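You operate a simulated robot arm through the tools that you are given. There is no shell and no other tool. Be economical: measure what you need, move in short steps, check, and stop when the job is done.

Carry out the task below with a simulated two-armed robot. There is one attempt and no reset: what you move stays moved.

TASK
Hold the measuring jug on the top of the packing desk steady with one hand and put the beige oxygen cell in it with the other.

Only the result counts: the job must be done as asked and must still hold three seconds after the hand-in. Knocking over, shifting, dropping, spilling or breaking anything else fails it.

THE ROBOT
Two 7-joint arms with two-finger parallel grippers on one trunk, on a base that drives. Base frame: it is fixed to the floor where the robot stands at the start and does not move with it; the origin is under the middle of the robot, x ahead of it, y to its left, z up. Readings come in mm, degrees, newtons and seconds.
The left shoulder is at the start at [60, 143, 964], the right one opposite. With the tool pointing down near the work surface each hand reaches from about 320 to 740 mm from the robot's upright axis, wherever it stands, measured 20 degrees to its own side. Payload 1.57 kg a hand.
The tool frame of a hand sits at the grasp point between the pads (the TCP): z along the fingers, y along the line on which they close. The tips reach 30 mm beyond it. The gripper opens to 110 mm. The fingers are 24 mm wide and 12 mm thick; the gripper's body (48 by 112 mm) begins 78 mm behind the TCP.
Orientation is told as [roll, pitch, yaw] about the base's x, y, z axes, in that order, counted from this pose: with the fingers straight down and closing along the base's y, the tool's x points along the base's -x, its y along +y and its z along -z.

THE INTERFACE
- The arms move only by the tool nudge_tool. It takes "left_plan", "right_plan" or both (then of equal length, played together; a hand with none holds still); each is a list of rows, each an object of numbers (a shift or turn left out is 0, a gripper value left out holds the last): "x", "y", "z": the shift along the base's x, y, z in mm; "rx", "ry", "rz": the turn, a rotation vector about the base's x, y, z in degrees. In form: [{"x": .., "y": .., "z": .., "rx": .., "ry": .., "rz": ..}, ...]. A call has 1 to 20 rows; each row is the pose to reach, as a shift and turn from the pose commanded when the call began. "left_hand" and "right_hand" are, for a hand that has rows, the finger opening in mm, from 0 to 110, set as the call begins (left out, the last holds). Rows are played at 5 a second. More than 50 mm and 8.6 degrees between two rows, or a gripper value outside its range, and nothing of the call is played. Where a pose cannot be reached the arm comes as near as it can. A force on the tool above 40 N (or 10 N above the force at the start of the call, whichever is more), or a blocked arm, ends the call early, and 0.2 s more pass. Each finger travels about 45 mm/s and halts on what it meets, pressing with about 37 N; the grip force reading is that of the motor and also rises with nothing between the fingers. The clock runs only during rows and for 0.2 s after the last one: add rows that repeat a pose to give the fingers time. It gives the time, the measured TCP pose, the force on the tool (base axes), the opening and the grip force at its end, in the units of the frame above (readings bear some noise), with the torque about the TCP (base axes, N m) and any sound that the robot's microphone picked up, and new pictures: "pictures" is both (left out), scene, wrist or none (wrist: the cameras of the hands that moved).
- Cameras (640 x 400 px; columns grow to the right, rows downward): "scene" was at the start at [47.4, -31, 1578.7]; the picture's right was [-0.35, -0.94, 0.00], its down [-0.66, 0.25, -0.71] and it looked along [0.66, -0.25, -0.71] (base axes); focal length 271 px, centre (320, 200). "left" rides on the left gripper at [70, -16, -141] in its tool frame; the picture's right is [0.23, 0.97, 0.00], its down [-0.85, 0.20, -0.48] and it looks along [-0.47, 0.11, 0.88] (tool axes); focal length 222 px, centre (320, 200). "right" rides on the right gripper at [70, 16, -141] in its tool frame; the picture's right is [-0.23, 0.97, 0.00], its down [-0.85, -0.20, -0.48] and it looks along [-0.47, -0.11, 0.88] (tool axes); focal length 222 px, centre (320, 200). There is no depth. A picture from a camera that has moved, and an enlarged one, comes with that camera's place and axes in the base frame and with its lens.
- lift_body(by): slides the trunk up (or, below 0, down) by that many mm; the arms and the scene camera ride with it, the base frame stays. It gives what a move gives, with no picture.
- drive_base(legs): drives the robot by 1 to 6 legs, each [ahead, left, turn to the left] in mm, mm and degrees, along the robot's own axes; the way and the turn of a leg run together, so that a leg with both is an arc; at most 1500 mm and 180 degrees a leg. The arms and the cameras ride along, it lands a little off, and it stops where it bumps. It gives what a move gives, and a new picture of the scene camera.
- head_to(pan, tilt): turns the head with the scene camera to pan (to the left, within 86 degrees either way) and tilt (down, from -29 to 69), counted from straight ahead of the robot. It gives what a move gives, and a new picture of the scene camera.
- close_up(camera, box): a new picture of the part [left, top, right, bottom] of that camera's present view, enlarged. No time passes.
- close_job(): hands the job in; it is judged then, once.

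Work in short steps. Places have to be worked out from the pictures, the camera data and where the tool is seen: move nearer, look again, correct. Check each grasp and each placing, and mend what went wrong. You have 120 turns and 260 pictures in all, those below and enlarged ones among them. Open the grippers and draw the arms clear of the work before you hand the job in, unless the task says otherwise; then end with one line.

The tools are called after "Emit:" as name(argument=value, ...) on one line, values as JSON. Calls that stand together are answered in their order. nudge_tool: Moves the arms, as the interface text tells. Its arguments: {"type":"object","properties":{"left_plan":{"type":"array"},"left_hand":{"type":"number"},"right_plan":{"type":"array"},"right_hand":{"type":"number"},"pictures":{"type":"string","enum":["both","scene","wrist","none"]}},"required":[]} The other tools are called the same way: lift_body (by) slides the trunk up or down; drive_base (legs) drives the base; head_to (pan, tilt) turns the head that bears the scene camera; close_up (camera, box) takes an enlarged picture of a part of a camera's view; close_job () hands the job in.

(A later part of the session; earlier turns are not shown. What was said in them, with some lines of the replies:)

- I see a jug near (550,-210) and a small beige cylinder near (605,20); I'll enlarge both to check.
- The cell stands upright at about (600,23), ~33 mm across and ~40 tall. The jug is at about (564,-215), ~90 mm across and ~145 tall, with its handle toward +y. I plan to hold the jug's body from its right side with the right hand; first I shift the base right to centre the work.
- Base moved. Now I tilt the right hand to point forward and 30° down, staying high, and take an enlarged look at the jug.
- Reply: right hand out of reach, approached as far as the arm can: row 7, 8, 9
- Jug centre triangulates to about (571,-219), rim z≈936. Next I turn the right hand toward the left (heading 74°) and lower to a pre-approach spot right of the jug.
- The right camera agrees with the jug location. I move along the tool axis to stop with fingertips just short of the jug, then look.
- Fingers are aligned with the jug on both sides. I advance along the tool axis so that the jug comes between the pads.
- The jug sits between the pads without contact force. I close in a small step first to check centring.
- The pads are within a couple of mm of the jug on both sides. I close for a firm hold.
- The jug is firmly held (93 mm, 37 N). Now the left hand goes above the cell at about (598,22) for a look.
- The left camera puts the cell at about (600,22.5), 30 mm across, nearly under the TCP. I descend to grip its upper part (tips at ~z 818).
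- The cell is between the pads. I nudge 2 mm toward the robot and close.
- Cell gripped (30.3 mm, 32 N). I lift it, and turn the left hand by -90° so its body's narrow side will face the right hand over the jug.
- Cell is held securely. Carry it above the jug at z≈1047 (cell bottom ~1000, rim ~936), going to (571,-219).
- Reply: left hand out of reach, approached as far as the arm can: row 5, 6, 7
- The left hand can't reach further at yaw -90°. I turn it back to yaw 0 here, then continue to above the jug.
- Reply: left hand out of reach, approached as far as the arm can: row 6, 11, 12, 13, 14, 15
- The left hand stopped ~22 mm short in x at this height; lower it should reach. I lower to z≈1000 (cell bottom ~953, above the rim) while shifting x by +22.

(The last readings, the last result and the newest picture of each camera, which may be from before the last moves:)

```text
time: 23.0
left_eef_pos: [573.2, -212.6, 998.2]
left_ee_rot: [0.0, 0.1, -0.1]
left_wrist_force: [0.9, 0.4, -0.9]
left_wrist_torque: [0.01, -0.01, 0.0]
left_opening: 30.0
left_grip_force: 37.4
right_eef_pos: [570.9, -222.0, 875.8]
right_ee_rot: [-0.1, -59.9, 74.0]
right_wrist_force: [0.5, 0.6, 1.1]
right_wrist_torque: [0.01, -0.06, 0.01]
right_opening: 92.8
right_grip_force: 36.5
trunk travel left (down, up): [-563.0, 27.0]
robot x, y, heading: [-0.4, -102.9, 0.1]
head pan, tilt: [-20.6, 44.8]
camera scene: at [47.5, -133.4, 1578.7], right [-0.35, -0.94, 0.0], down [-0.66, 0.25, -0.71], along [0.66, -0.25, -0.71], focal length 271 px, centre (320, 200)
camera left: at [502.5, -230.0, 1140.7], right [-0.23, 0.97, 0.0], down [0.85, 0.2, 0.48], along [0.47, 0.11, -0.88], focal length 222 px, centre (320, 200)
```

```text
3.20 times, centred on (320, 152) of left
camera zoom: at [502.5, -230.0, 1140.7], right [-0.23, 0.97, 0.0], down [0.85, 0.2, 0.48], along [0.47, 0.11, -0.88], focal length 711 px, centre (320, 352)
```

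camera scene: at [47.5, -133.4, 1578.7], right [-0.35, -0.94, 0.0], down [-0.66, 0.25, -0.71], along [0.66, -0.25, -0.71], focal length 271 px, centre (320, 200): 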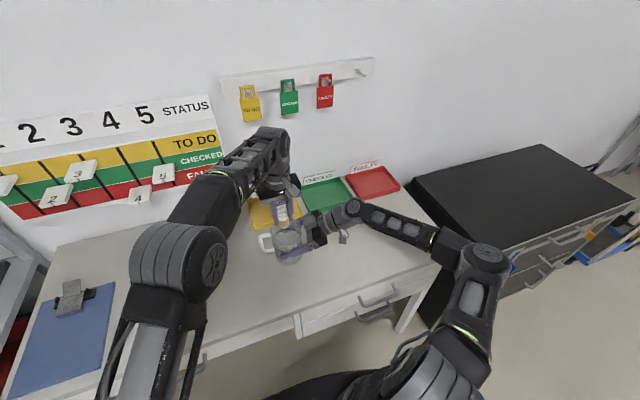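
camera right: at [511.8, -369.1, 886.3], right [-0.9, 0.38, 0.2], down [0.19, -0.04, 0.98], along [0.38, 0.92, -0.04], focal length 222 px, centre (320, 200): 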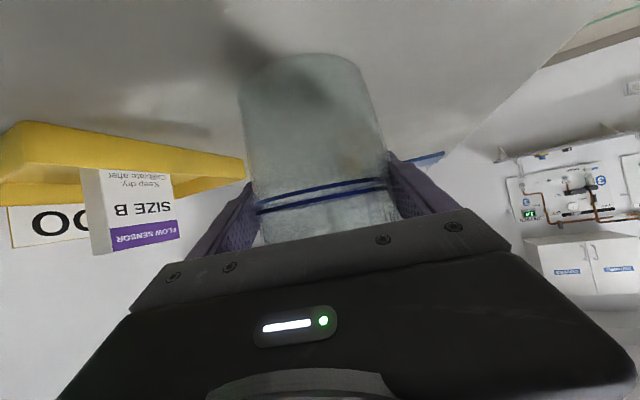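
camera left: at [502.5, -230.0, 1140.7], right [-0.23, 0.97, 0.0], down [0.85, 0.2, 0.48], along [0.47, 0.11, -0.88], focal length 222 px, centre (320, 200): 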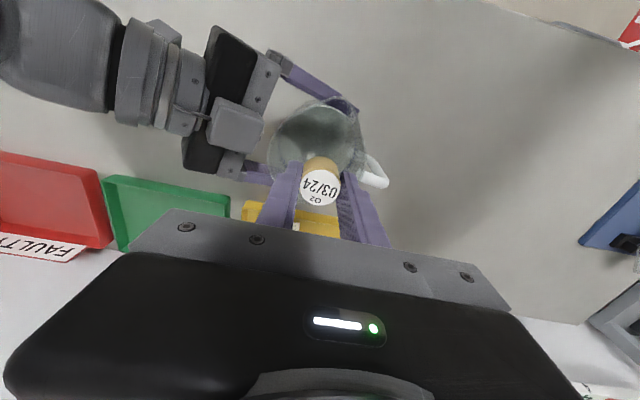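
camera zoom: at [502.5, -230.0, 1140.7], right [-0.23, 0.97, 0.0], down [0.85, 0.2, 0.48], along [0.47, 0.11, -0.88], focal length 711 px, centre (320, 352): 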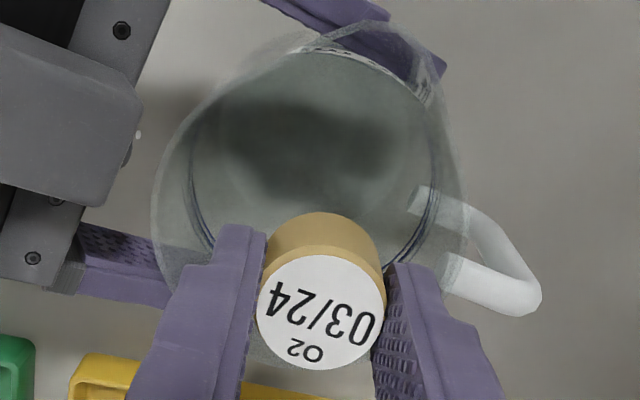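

The jug's rim centre is about (569,-217), and the TCP is at (572.5,-214), so I shift 2 mm and lower into the jug to TCP z≈905 with force watching.

Emit:
nudge_tool(left_plan=[{"x": -2, "z": -20}, {"x": -2, "z": -40}, {"x": -2, "z": -60}, {"x": -2, "z": -80}, {"x": -2, "z": -93}, {"x": -2, "z": -93}])

Emit:
close_up(camera="scene", box=[220, 160, 380, 260])

Emit:
close_up(camera="left", box=[180, 60, 460, 235])

```text
time: 24.4
left_eef_pos: [571.7, -210.5, 904.8]
left_ee_rot: [0.0, 0.0, 0.0]
left_wrist_force: [-0.3, 0.2, -0.5]
left_wrist_torque: [0.0, 0.01, -0.02]
left_opening: 30.1
left_grip_force: 37.0
right_eef_pos: [572.2, -222.5, 877.4]
right_ee_rot: [0.0, -59.9, 74.0]
right_wrist_force: [-0.1, 1.1, 0.0]
right_wrist_torque: [0.01, -0.07, -0.02]
right_opening: 92.8
right_grip_force: 36.8
trunk travel left (down, up): [-563.0, 27.0]
robot x, y, heading: [-0.1, -103.2, 0.1]
head pan, tilt: [-20.6, 44.8]
camera scene: at [47.5, -133.4, 1578.7], right [-0.35, -0.94, 0.0], down [-0.66, 0.25, -0.71], along [0.66, -0.25, -0.71], focal length 271 px, centre (320, 200)
camera left: at [500.5, -227.9, 1047.2], right [-0.23, 0.97, 0.0], down [0.85, 0.2, 0.48], along [0.47, 0.11, -0.88], focal length 222 px, centre (320, 200)
```

scene: 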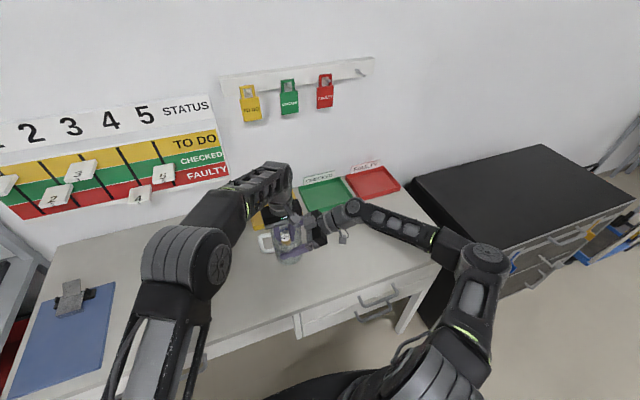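
left: 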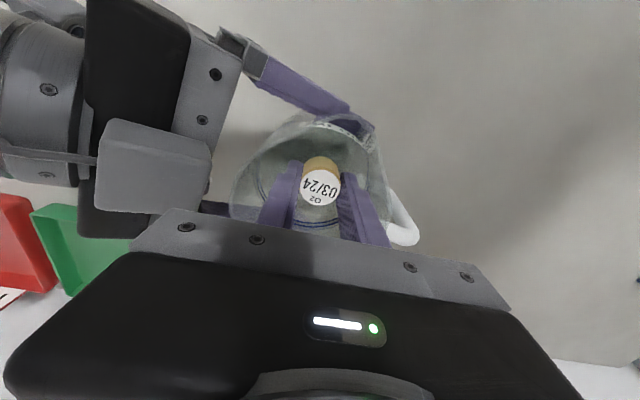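

```text
4.00 times, centred on (300, 210) of scene
camera zoom: at [47.5, -133.4, 1578.7], right [-0.35, -0.94, 0.0], down [-0.66, 0.25, -0.71], along [0.66, -0.25, -0.71], focal length 1083 px, centre (400, 160)
```

zoom: 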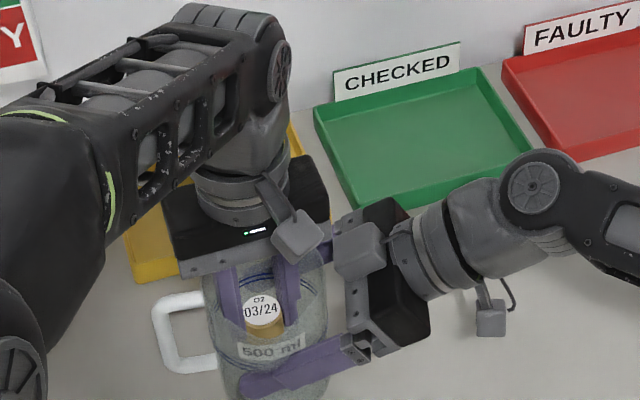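

```text
2.29 times, centred on (320, 148) of left
camera zoom: at [500.5, -227.9, 1047.2], right [-0.23, 0.97, 0.0], down [0.85, 0.2, 0.48], along [0.47, 0.11, -0.88], focal length 508 px, centre (320, 320)
```

zoom: 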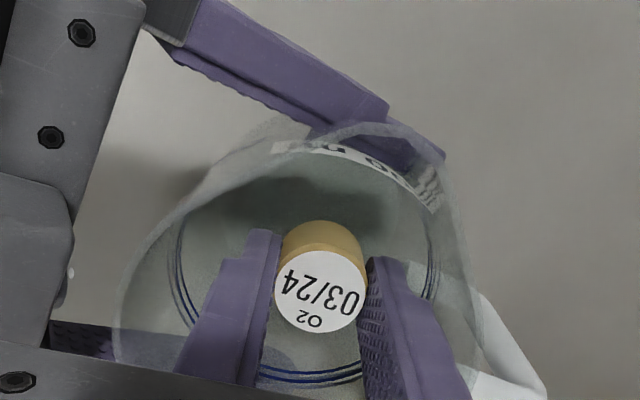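

The cell is inside the jug with clear margins. I lower a bit further in small, force-watched steps to shorten the fall.

Emit:
nudge_tool(left_plan=[{"z": -4}, {"z": -8}, {"z": -12}, {"z": -15}, {"z": -15}], pictures="wrist")

Emit:
close_up(camera="scene", box=[240, 190, 336, 250])

```text
time: 25.6
left_eef_pos: [570.7, -214.4, 890.6]
left_ee_rot: [0.0, 0.0, 0.0]
left_wrist_force: [-0.1, 0.3, -0.4]
left_wrist_torque: [0.01, -0.01, -0.01]
left_opening: 29.7
left_grip_force: 37.0
right_eef_pos: [570.7, -221.3, 876.6]
right_ee_rot: [0.0, -59.9, 74.1]
right_wrist_force: [1.2, -0.7, 0.4]
right_wrist_torque: [-0.03, -0.01, -0.03]
right_opening: 92.8
right_grip_force: 36.4
trunk travel left (down, up): [-563.0, 27.0]
robot x, y, heading: [-0.2, -101.4, -0.0]
head pan, tilt: [-20.6, 44.8]
camera left: at [501.3, -229.4, 1033.3], right [-0.23, 0.97, 0.0], down [0.85, 0.2, 0.48], along [0.47, 0.11, -0.88], focal length 222 px, centre (320, 200)
```

left: 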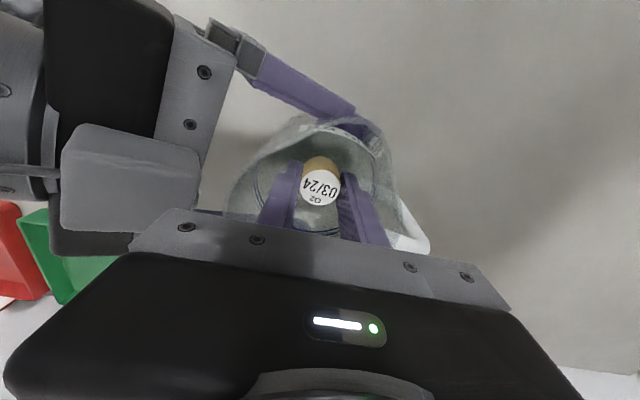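

```text
6.67 times, centred on (288, 220) of scene
camera zoom: at [47.5, -133.4, 1578.7], right [-0.35, -0.94, 0.0], down [-0.66, 0.25, -0.71], along [0.66, -0.25, -0.71], focal length 1805 px, centre (533, 67)
```

zoom: 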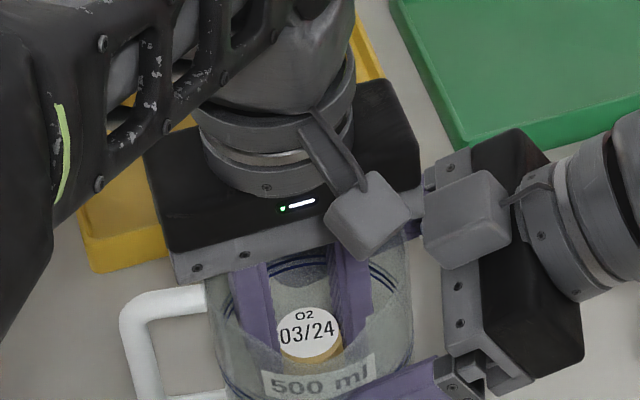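

Cell bottom is about 35 mm above the jug floor; hands remain just clear of each other. I release by opening slightly (to 40 mm), staying clear of the inside walls.

Emit:
nudge_tool(left_plan=[{}, {}, {}, {}], left_hand=40, pictures="wrist")

Emit:
close_up(camera="scene", box=[240, 200, 336, 260])

```text
time: 26.6
left_eef_pos: [570.9, -213.4, 891.5]
left_ee_rot: [0.0, 0.0, 0.0]
left_wrist_force: [0.5, -2.1, 0.5]
left_wrist_torque: [0.0, -0.02, 0.02]
left_opening: 39.3
left_grip_force: 0.2
right_eef_pos: [571.1, -221.3, 877.6]
right_ee_rot: [0.0, -59.9, 74.0]
right_wrist_force: [-0.3, 0.1, 0.2]
right_wrist_torque: [-0.02, -0.01, 0.0]
right_opening: 92.4
right_grip_force: 36.9
trunk travel left (down, up): [-563.0, 27.0]
robot x, y, heading: [0.7, -100.9, 0.1]
head pan, tilt: [-20.6, 44.8]
camera left: at [501.3, -229.4, 1033.5], right [-0.23, 0.97, 0.0], down [0.85, 0.2, 0.48], along [0.47, 0.11, -0.88], focal length 222 px, centre (320, 200)
```

left: 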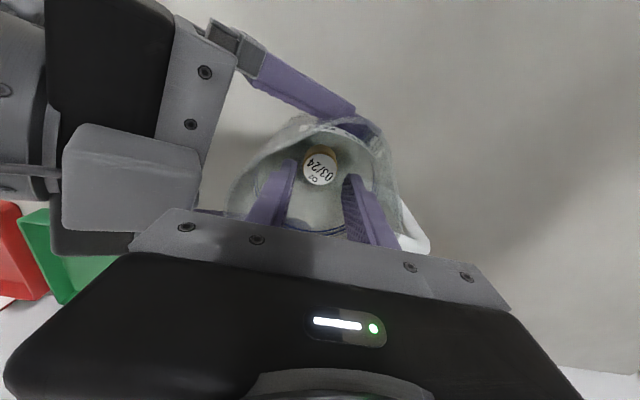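

```text
6.67 times, centred on (288, 230) of scene
camera zoom: at [47.5, -133.4, 1578.7], right [-0.35, -0.94, 0.0], down [-0.66, 0.25, -0.71], along [0.66, -0.25, -0.71], focal length 1805 px, centre (533, 0)
```

zoom: 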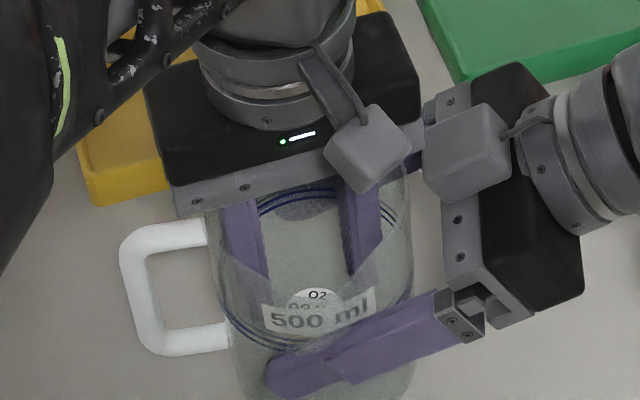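

The cell stands upright on the jug floor. I raise the left hand straight up and then withdraw it to the left.

Emit:
nudge_tool(left_plan=[{"z": 20}, {"z": 40}, {"z": 60}, {"z": 80}, {"z": 105}, {"x": -20, "y": 30, "z": 120}, {"x": -40, "y": 70, "z": 140}, {"x": -50, "y": 115, "z": 160}, {"x": -50, "y": 160, "z": 170}, {"x": -50, "y": 205, "z": 170}, {"x": -50, "y": 205, "z": 170}])

Emit:
close_up(camera="scene", box=[230, 190, 358, 270])

```text
refused: row 8 steps farther than a row can; nothing moved
```

```text
5.00 times, centred on (294, 230) of scene
camera zoom: at [47.5, -133.4, 1578.7], right [-0.35, -0.94, 0.0], down [-0.66, 0.25, -0.71], along [0.66, -0.25, -0.71], focal length 1354 px, centre (450, 50)
```

zoom: 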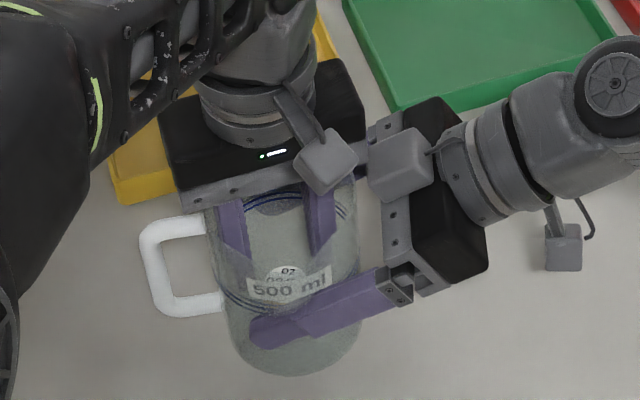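

One row was too long; I repeat with smaller steps.

Emit:
nudge_tool(left_plan=[{"z": 20}, {"z": 40}, {"z": 60}, {"z": 80}, {"z": 105}, {"x": -15, "y": 20, "z": 115}, {"x": -30, "y": 50, "z": 130}, {"x": -45, "y": 85, "z": 145}, {"x": -50, "y": 125, "z": 160}, {"x": -50, "y": 165, "z": 170}, {"x": -50, "y": 205, "z": 170}, {"x": -50, "y": 205, "z": 170}])

Emit:
close_up(camera="scene", box=[230, 190, 358, 270])

```text
time: 29.2
left_eef_pos: [521.6, -5.9, 1058.4]
left_ee_rot: [0.0, 0.0, 0.0]
left_wrist_force: [0.0, 0.4, 0.5]
left_wrist_torque: [0.03, 0.01, -0.04]
left_opening: 40.0
left_grip_force: 0.1
right_eef_pos: [571.1, -221.7, 877.4]
right_ee_rot: [-0.2, -59.9, 74.0]
right_wrist_force: [0.4, -0.8, -1.1]
right_wrist_torque: [0.01, -0.02, -0.02]
right_opening: 92.8
right_grip_force: 37.0
trunk travel left (down, up): [-563.0, 27.0]
robot x, y, heading: [-1.2, -103.9, -0.1]
head pan, tilt: [-20.6, 44.8]
camera scene: at [47.4, -133.7, 1578.7], right [-0.35, -0.94, 0.0], down [-0.66, 0.25, -0.71], along [0.66, -0.25, -0.71], focal length 271 px, centre (320, 200)
camera left: at [451.0, -23.0, 1200.3], right [-0.23, 0.97, 0.0], down [0.86, 0.2, 0.48], along [0.47, 0.11, -0.88], focal length 222 px, centre (320, 200)
```

scene: 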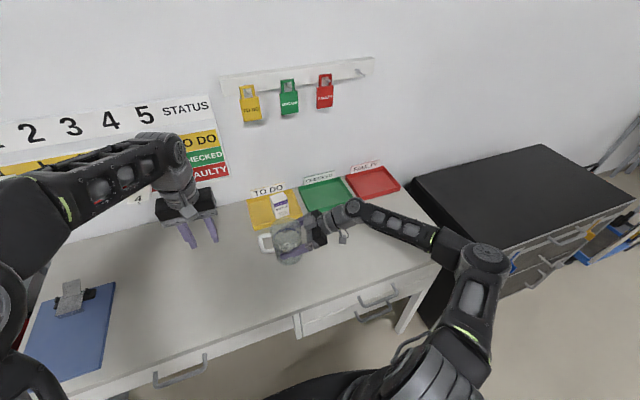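
left: 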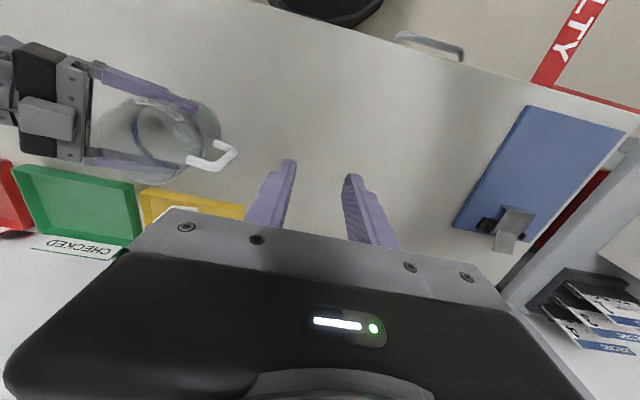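

```text
5.00 times, centred on (294, 230) of scene
camera zoom: at [47.4, -133.7, 1578.7], right [-0.35, -0.94, 0.0], down [-0.66, 0.25, -0.71], along [0.66, -0.25, -0.71], focal length 1354 px, centre (450, 50)
```

zoom: 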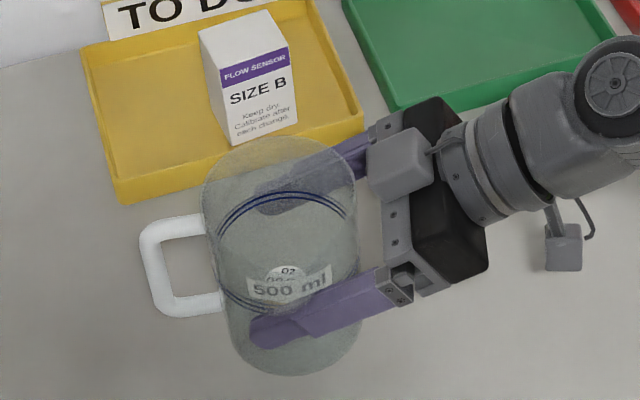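

The left hand is clear with the cell in the jug. Now I open the right hand fully, without moving it.

Emit:
nudge_tool(right_plan=[{}, {}, {}, {}], right_hand=110, pictures="wrist")

Emit:
close_up(camera="scene", box=[230, 190, 358, 270])

```text
time: 30.2
left_eef_pos: [520.7, -6.4, 1057.9]
left_ee_rot: [0.0, 0.0, 0.0]
left_wrist_force: [-0.1, -0.3, -0.2]
left_wrist_torque: [0.01, -0.01, -0.02]
left_opening: 39.9
left_grip_force: 0.1
right_eef_pos: [570.7, -222.4, 877.1]
right_ee_rot: [-0.1, -60.0, 74.0]
right_wrist_force: [0.3, -0.3, 0.5]
right_wrist_torque: [-0.01, 0.0, 0.01]
right_opening: 110.0
right_grip_force: 0.1
trunk travel left (down, up): [-563.0, 27.0]
robot x, y, heading: [-0.6, -101.0, -0.1]
head pan, tilt: [-20.6, 44.8]
camera right: at [511.8, -369.1, 886.3], right [-0.9, 0.38, 0.2], down [0.19, -0.04, 0.98], along [0.38, 0.92, -0.04], focal length 222 px, centre (320, 200)
```

right: 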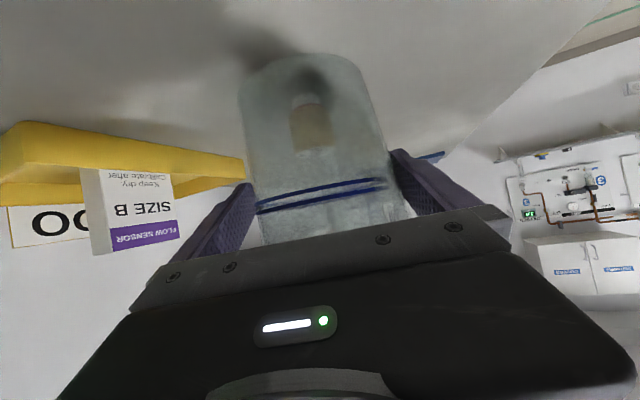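

```text
5.00 times, centred on (294, 230) of scene
camera zoom: at [47.5, -133.3, 1578.7], right [-0.35, -0.94, 0.0], down [-0.66, 0.25, -0.71], along [0.66, -0.25, -0.71], focal length 1354 px, centre (450, 50)
```

zoom: 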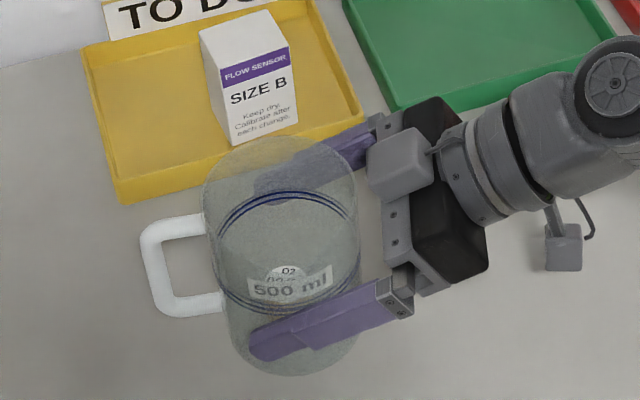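

The jug is released and unmoved, with the cell visible inside. I back the right hand out along its axis and open the left hand.

Emit:
nudge_tool(right_plan=[{"x": -5.5, "y": -19.5, "z": 11}, {"x": -11, "y": -39, "z": 22}, {"x": -16.5, "y": -58, "z": 33}, {"x": -22, "y": -77, "z": 44}, {"x": -30, "y": -105, "z": 61}, {"x": -40, "y": -140, "z": 81}, {"x": -50, "y": -173, "z": 104}, {"x": -50, "y": -173, "z": 104}], left_plan=[{}, {}, {}, {}, {}, {}, {}, {}], left_hand=110)

Emit:
close_up(camera="scene", box=[230, 190, 358, 270])

```text
time: 32.0
left_eef_pos: [520.8, -6.5, 1058.0]
left_ee_rot: [0.0, 0.0, 0.0]
left_wrist_force: [-0.5, -0.4, -0.7]
left_wrist_torque: [-0.03, -0.02, 0.0]
left_opening: 110.0
left_grip_force: 0.1
right_eef_pos: [520.9, -395.7, 979.1]
right_ee_rot: [-0.1, -59.9, 74.0]
right_wrist_force: [0.4, 0.6, 0.3]
right_wrist_torque: [0.03, 0.0, 0.02]
right_opening: 109.8
right_grip_force: 0.0
trunk travel left (down, up): [-563.0, 27.0]
robot x, y, heading: [2.4, -101.9, -0.2]
head pan, tilt: [-20.6, 44.8]
camera scene: at [47.7, -133.2, 1578.7], right [-0.35, -0.94, 0.0], down [-0.66, 0.25, -0.71], along [0.66, -0.25, -0.71], focal length 271 px, centre (320, 200)
camera right: at [462.2, -543.5, 989.1], right [-0.9, 0.38, 0.2], down [0.19, -0.04, 0.98], along [0.38, 0.92, -0.04], focal length 222 px, centre (320, 200)
camera left: at [451.3, -22.8, 1200.2], right [-0.23, 0.97, 0.0], down [0.86, 0.2, 0.48], along [0.47, 0.11, -0.88], focal length 222 px, centre (320, 200)
```

scene: 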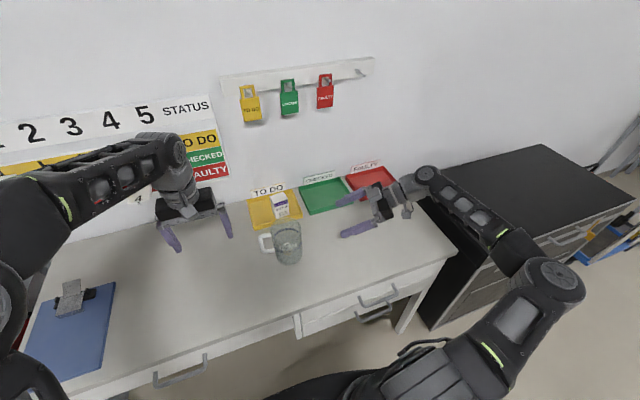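
right: 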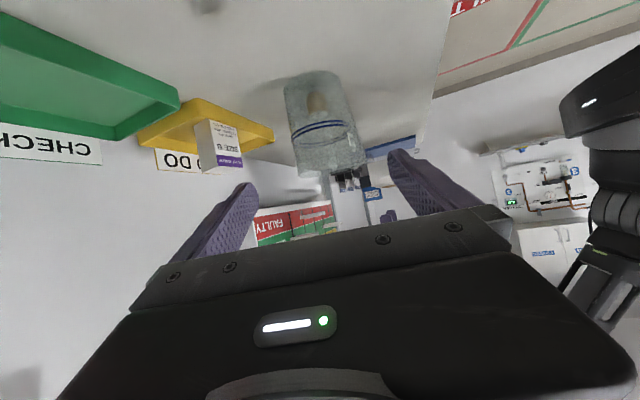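
left: 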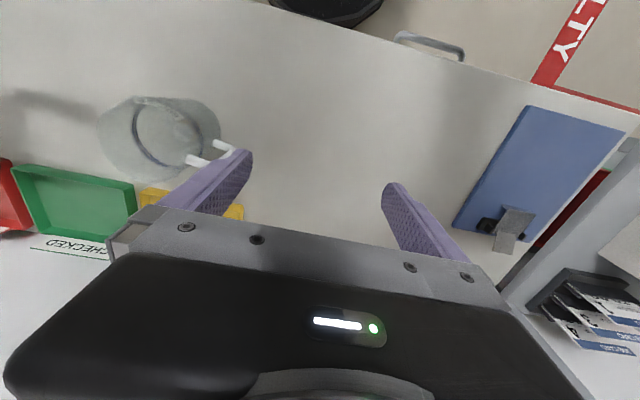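

```text
5.00 times, centred on (294, 230) of scene
camera zoom: at [47.7, -133.2, 1578.7], right [-0.35, -0.94, 0.0], down [-0.66, 0.25, -0.71], along [0.66, -0.25, -0.71], focal length 1354 px, centre (450, 50)
```

zoom: 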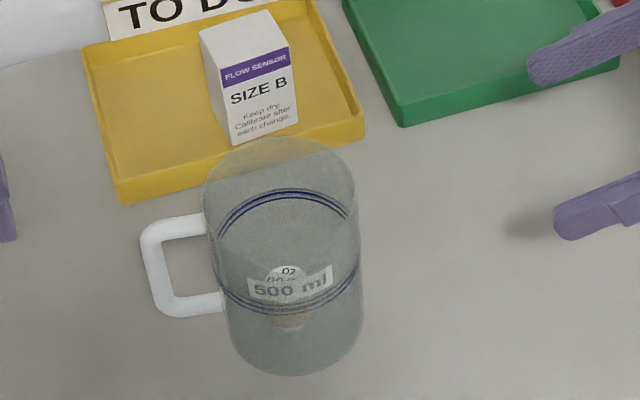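

The jug stands upright with the cell inside, both hands are open and clear, and nothing else has been disturbed. I hand the job in.

Emit:
close_job()

```text
The job is handed in.
```

The beige oxygen cell is standing upright in the measuring jug: the right hand held the jug while the left set the cell in, letting it drop the last 35 mm or so; closing the grip slid the jug about 3 mm.
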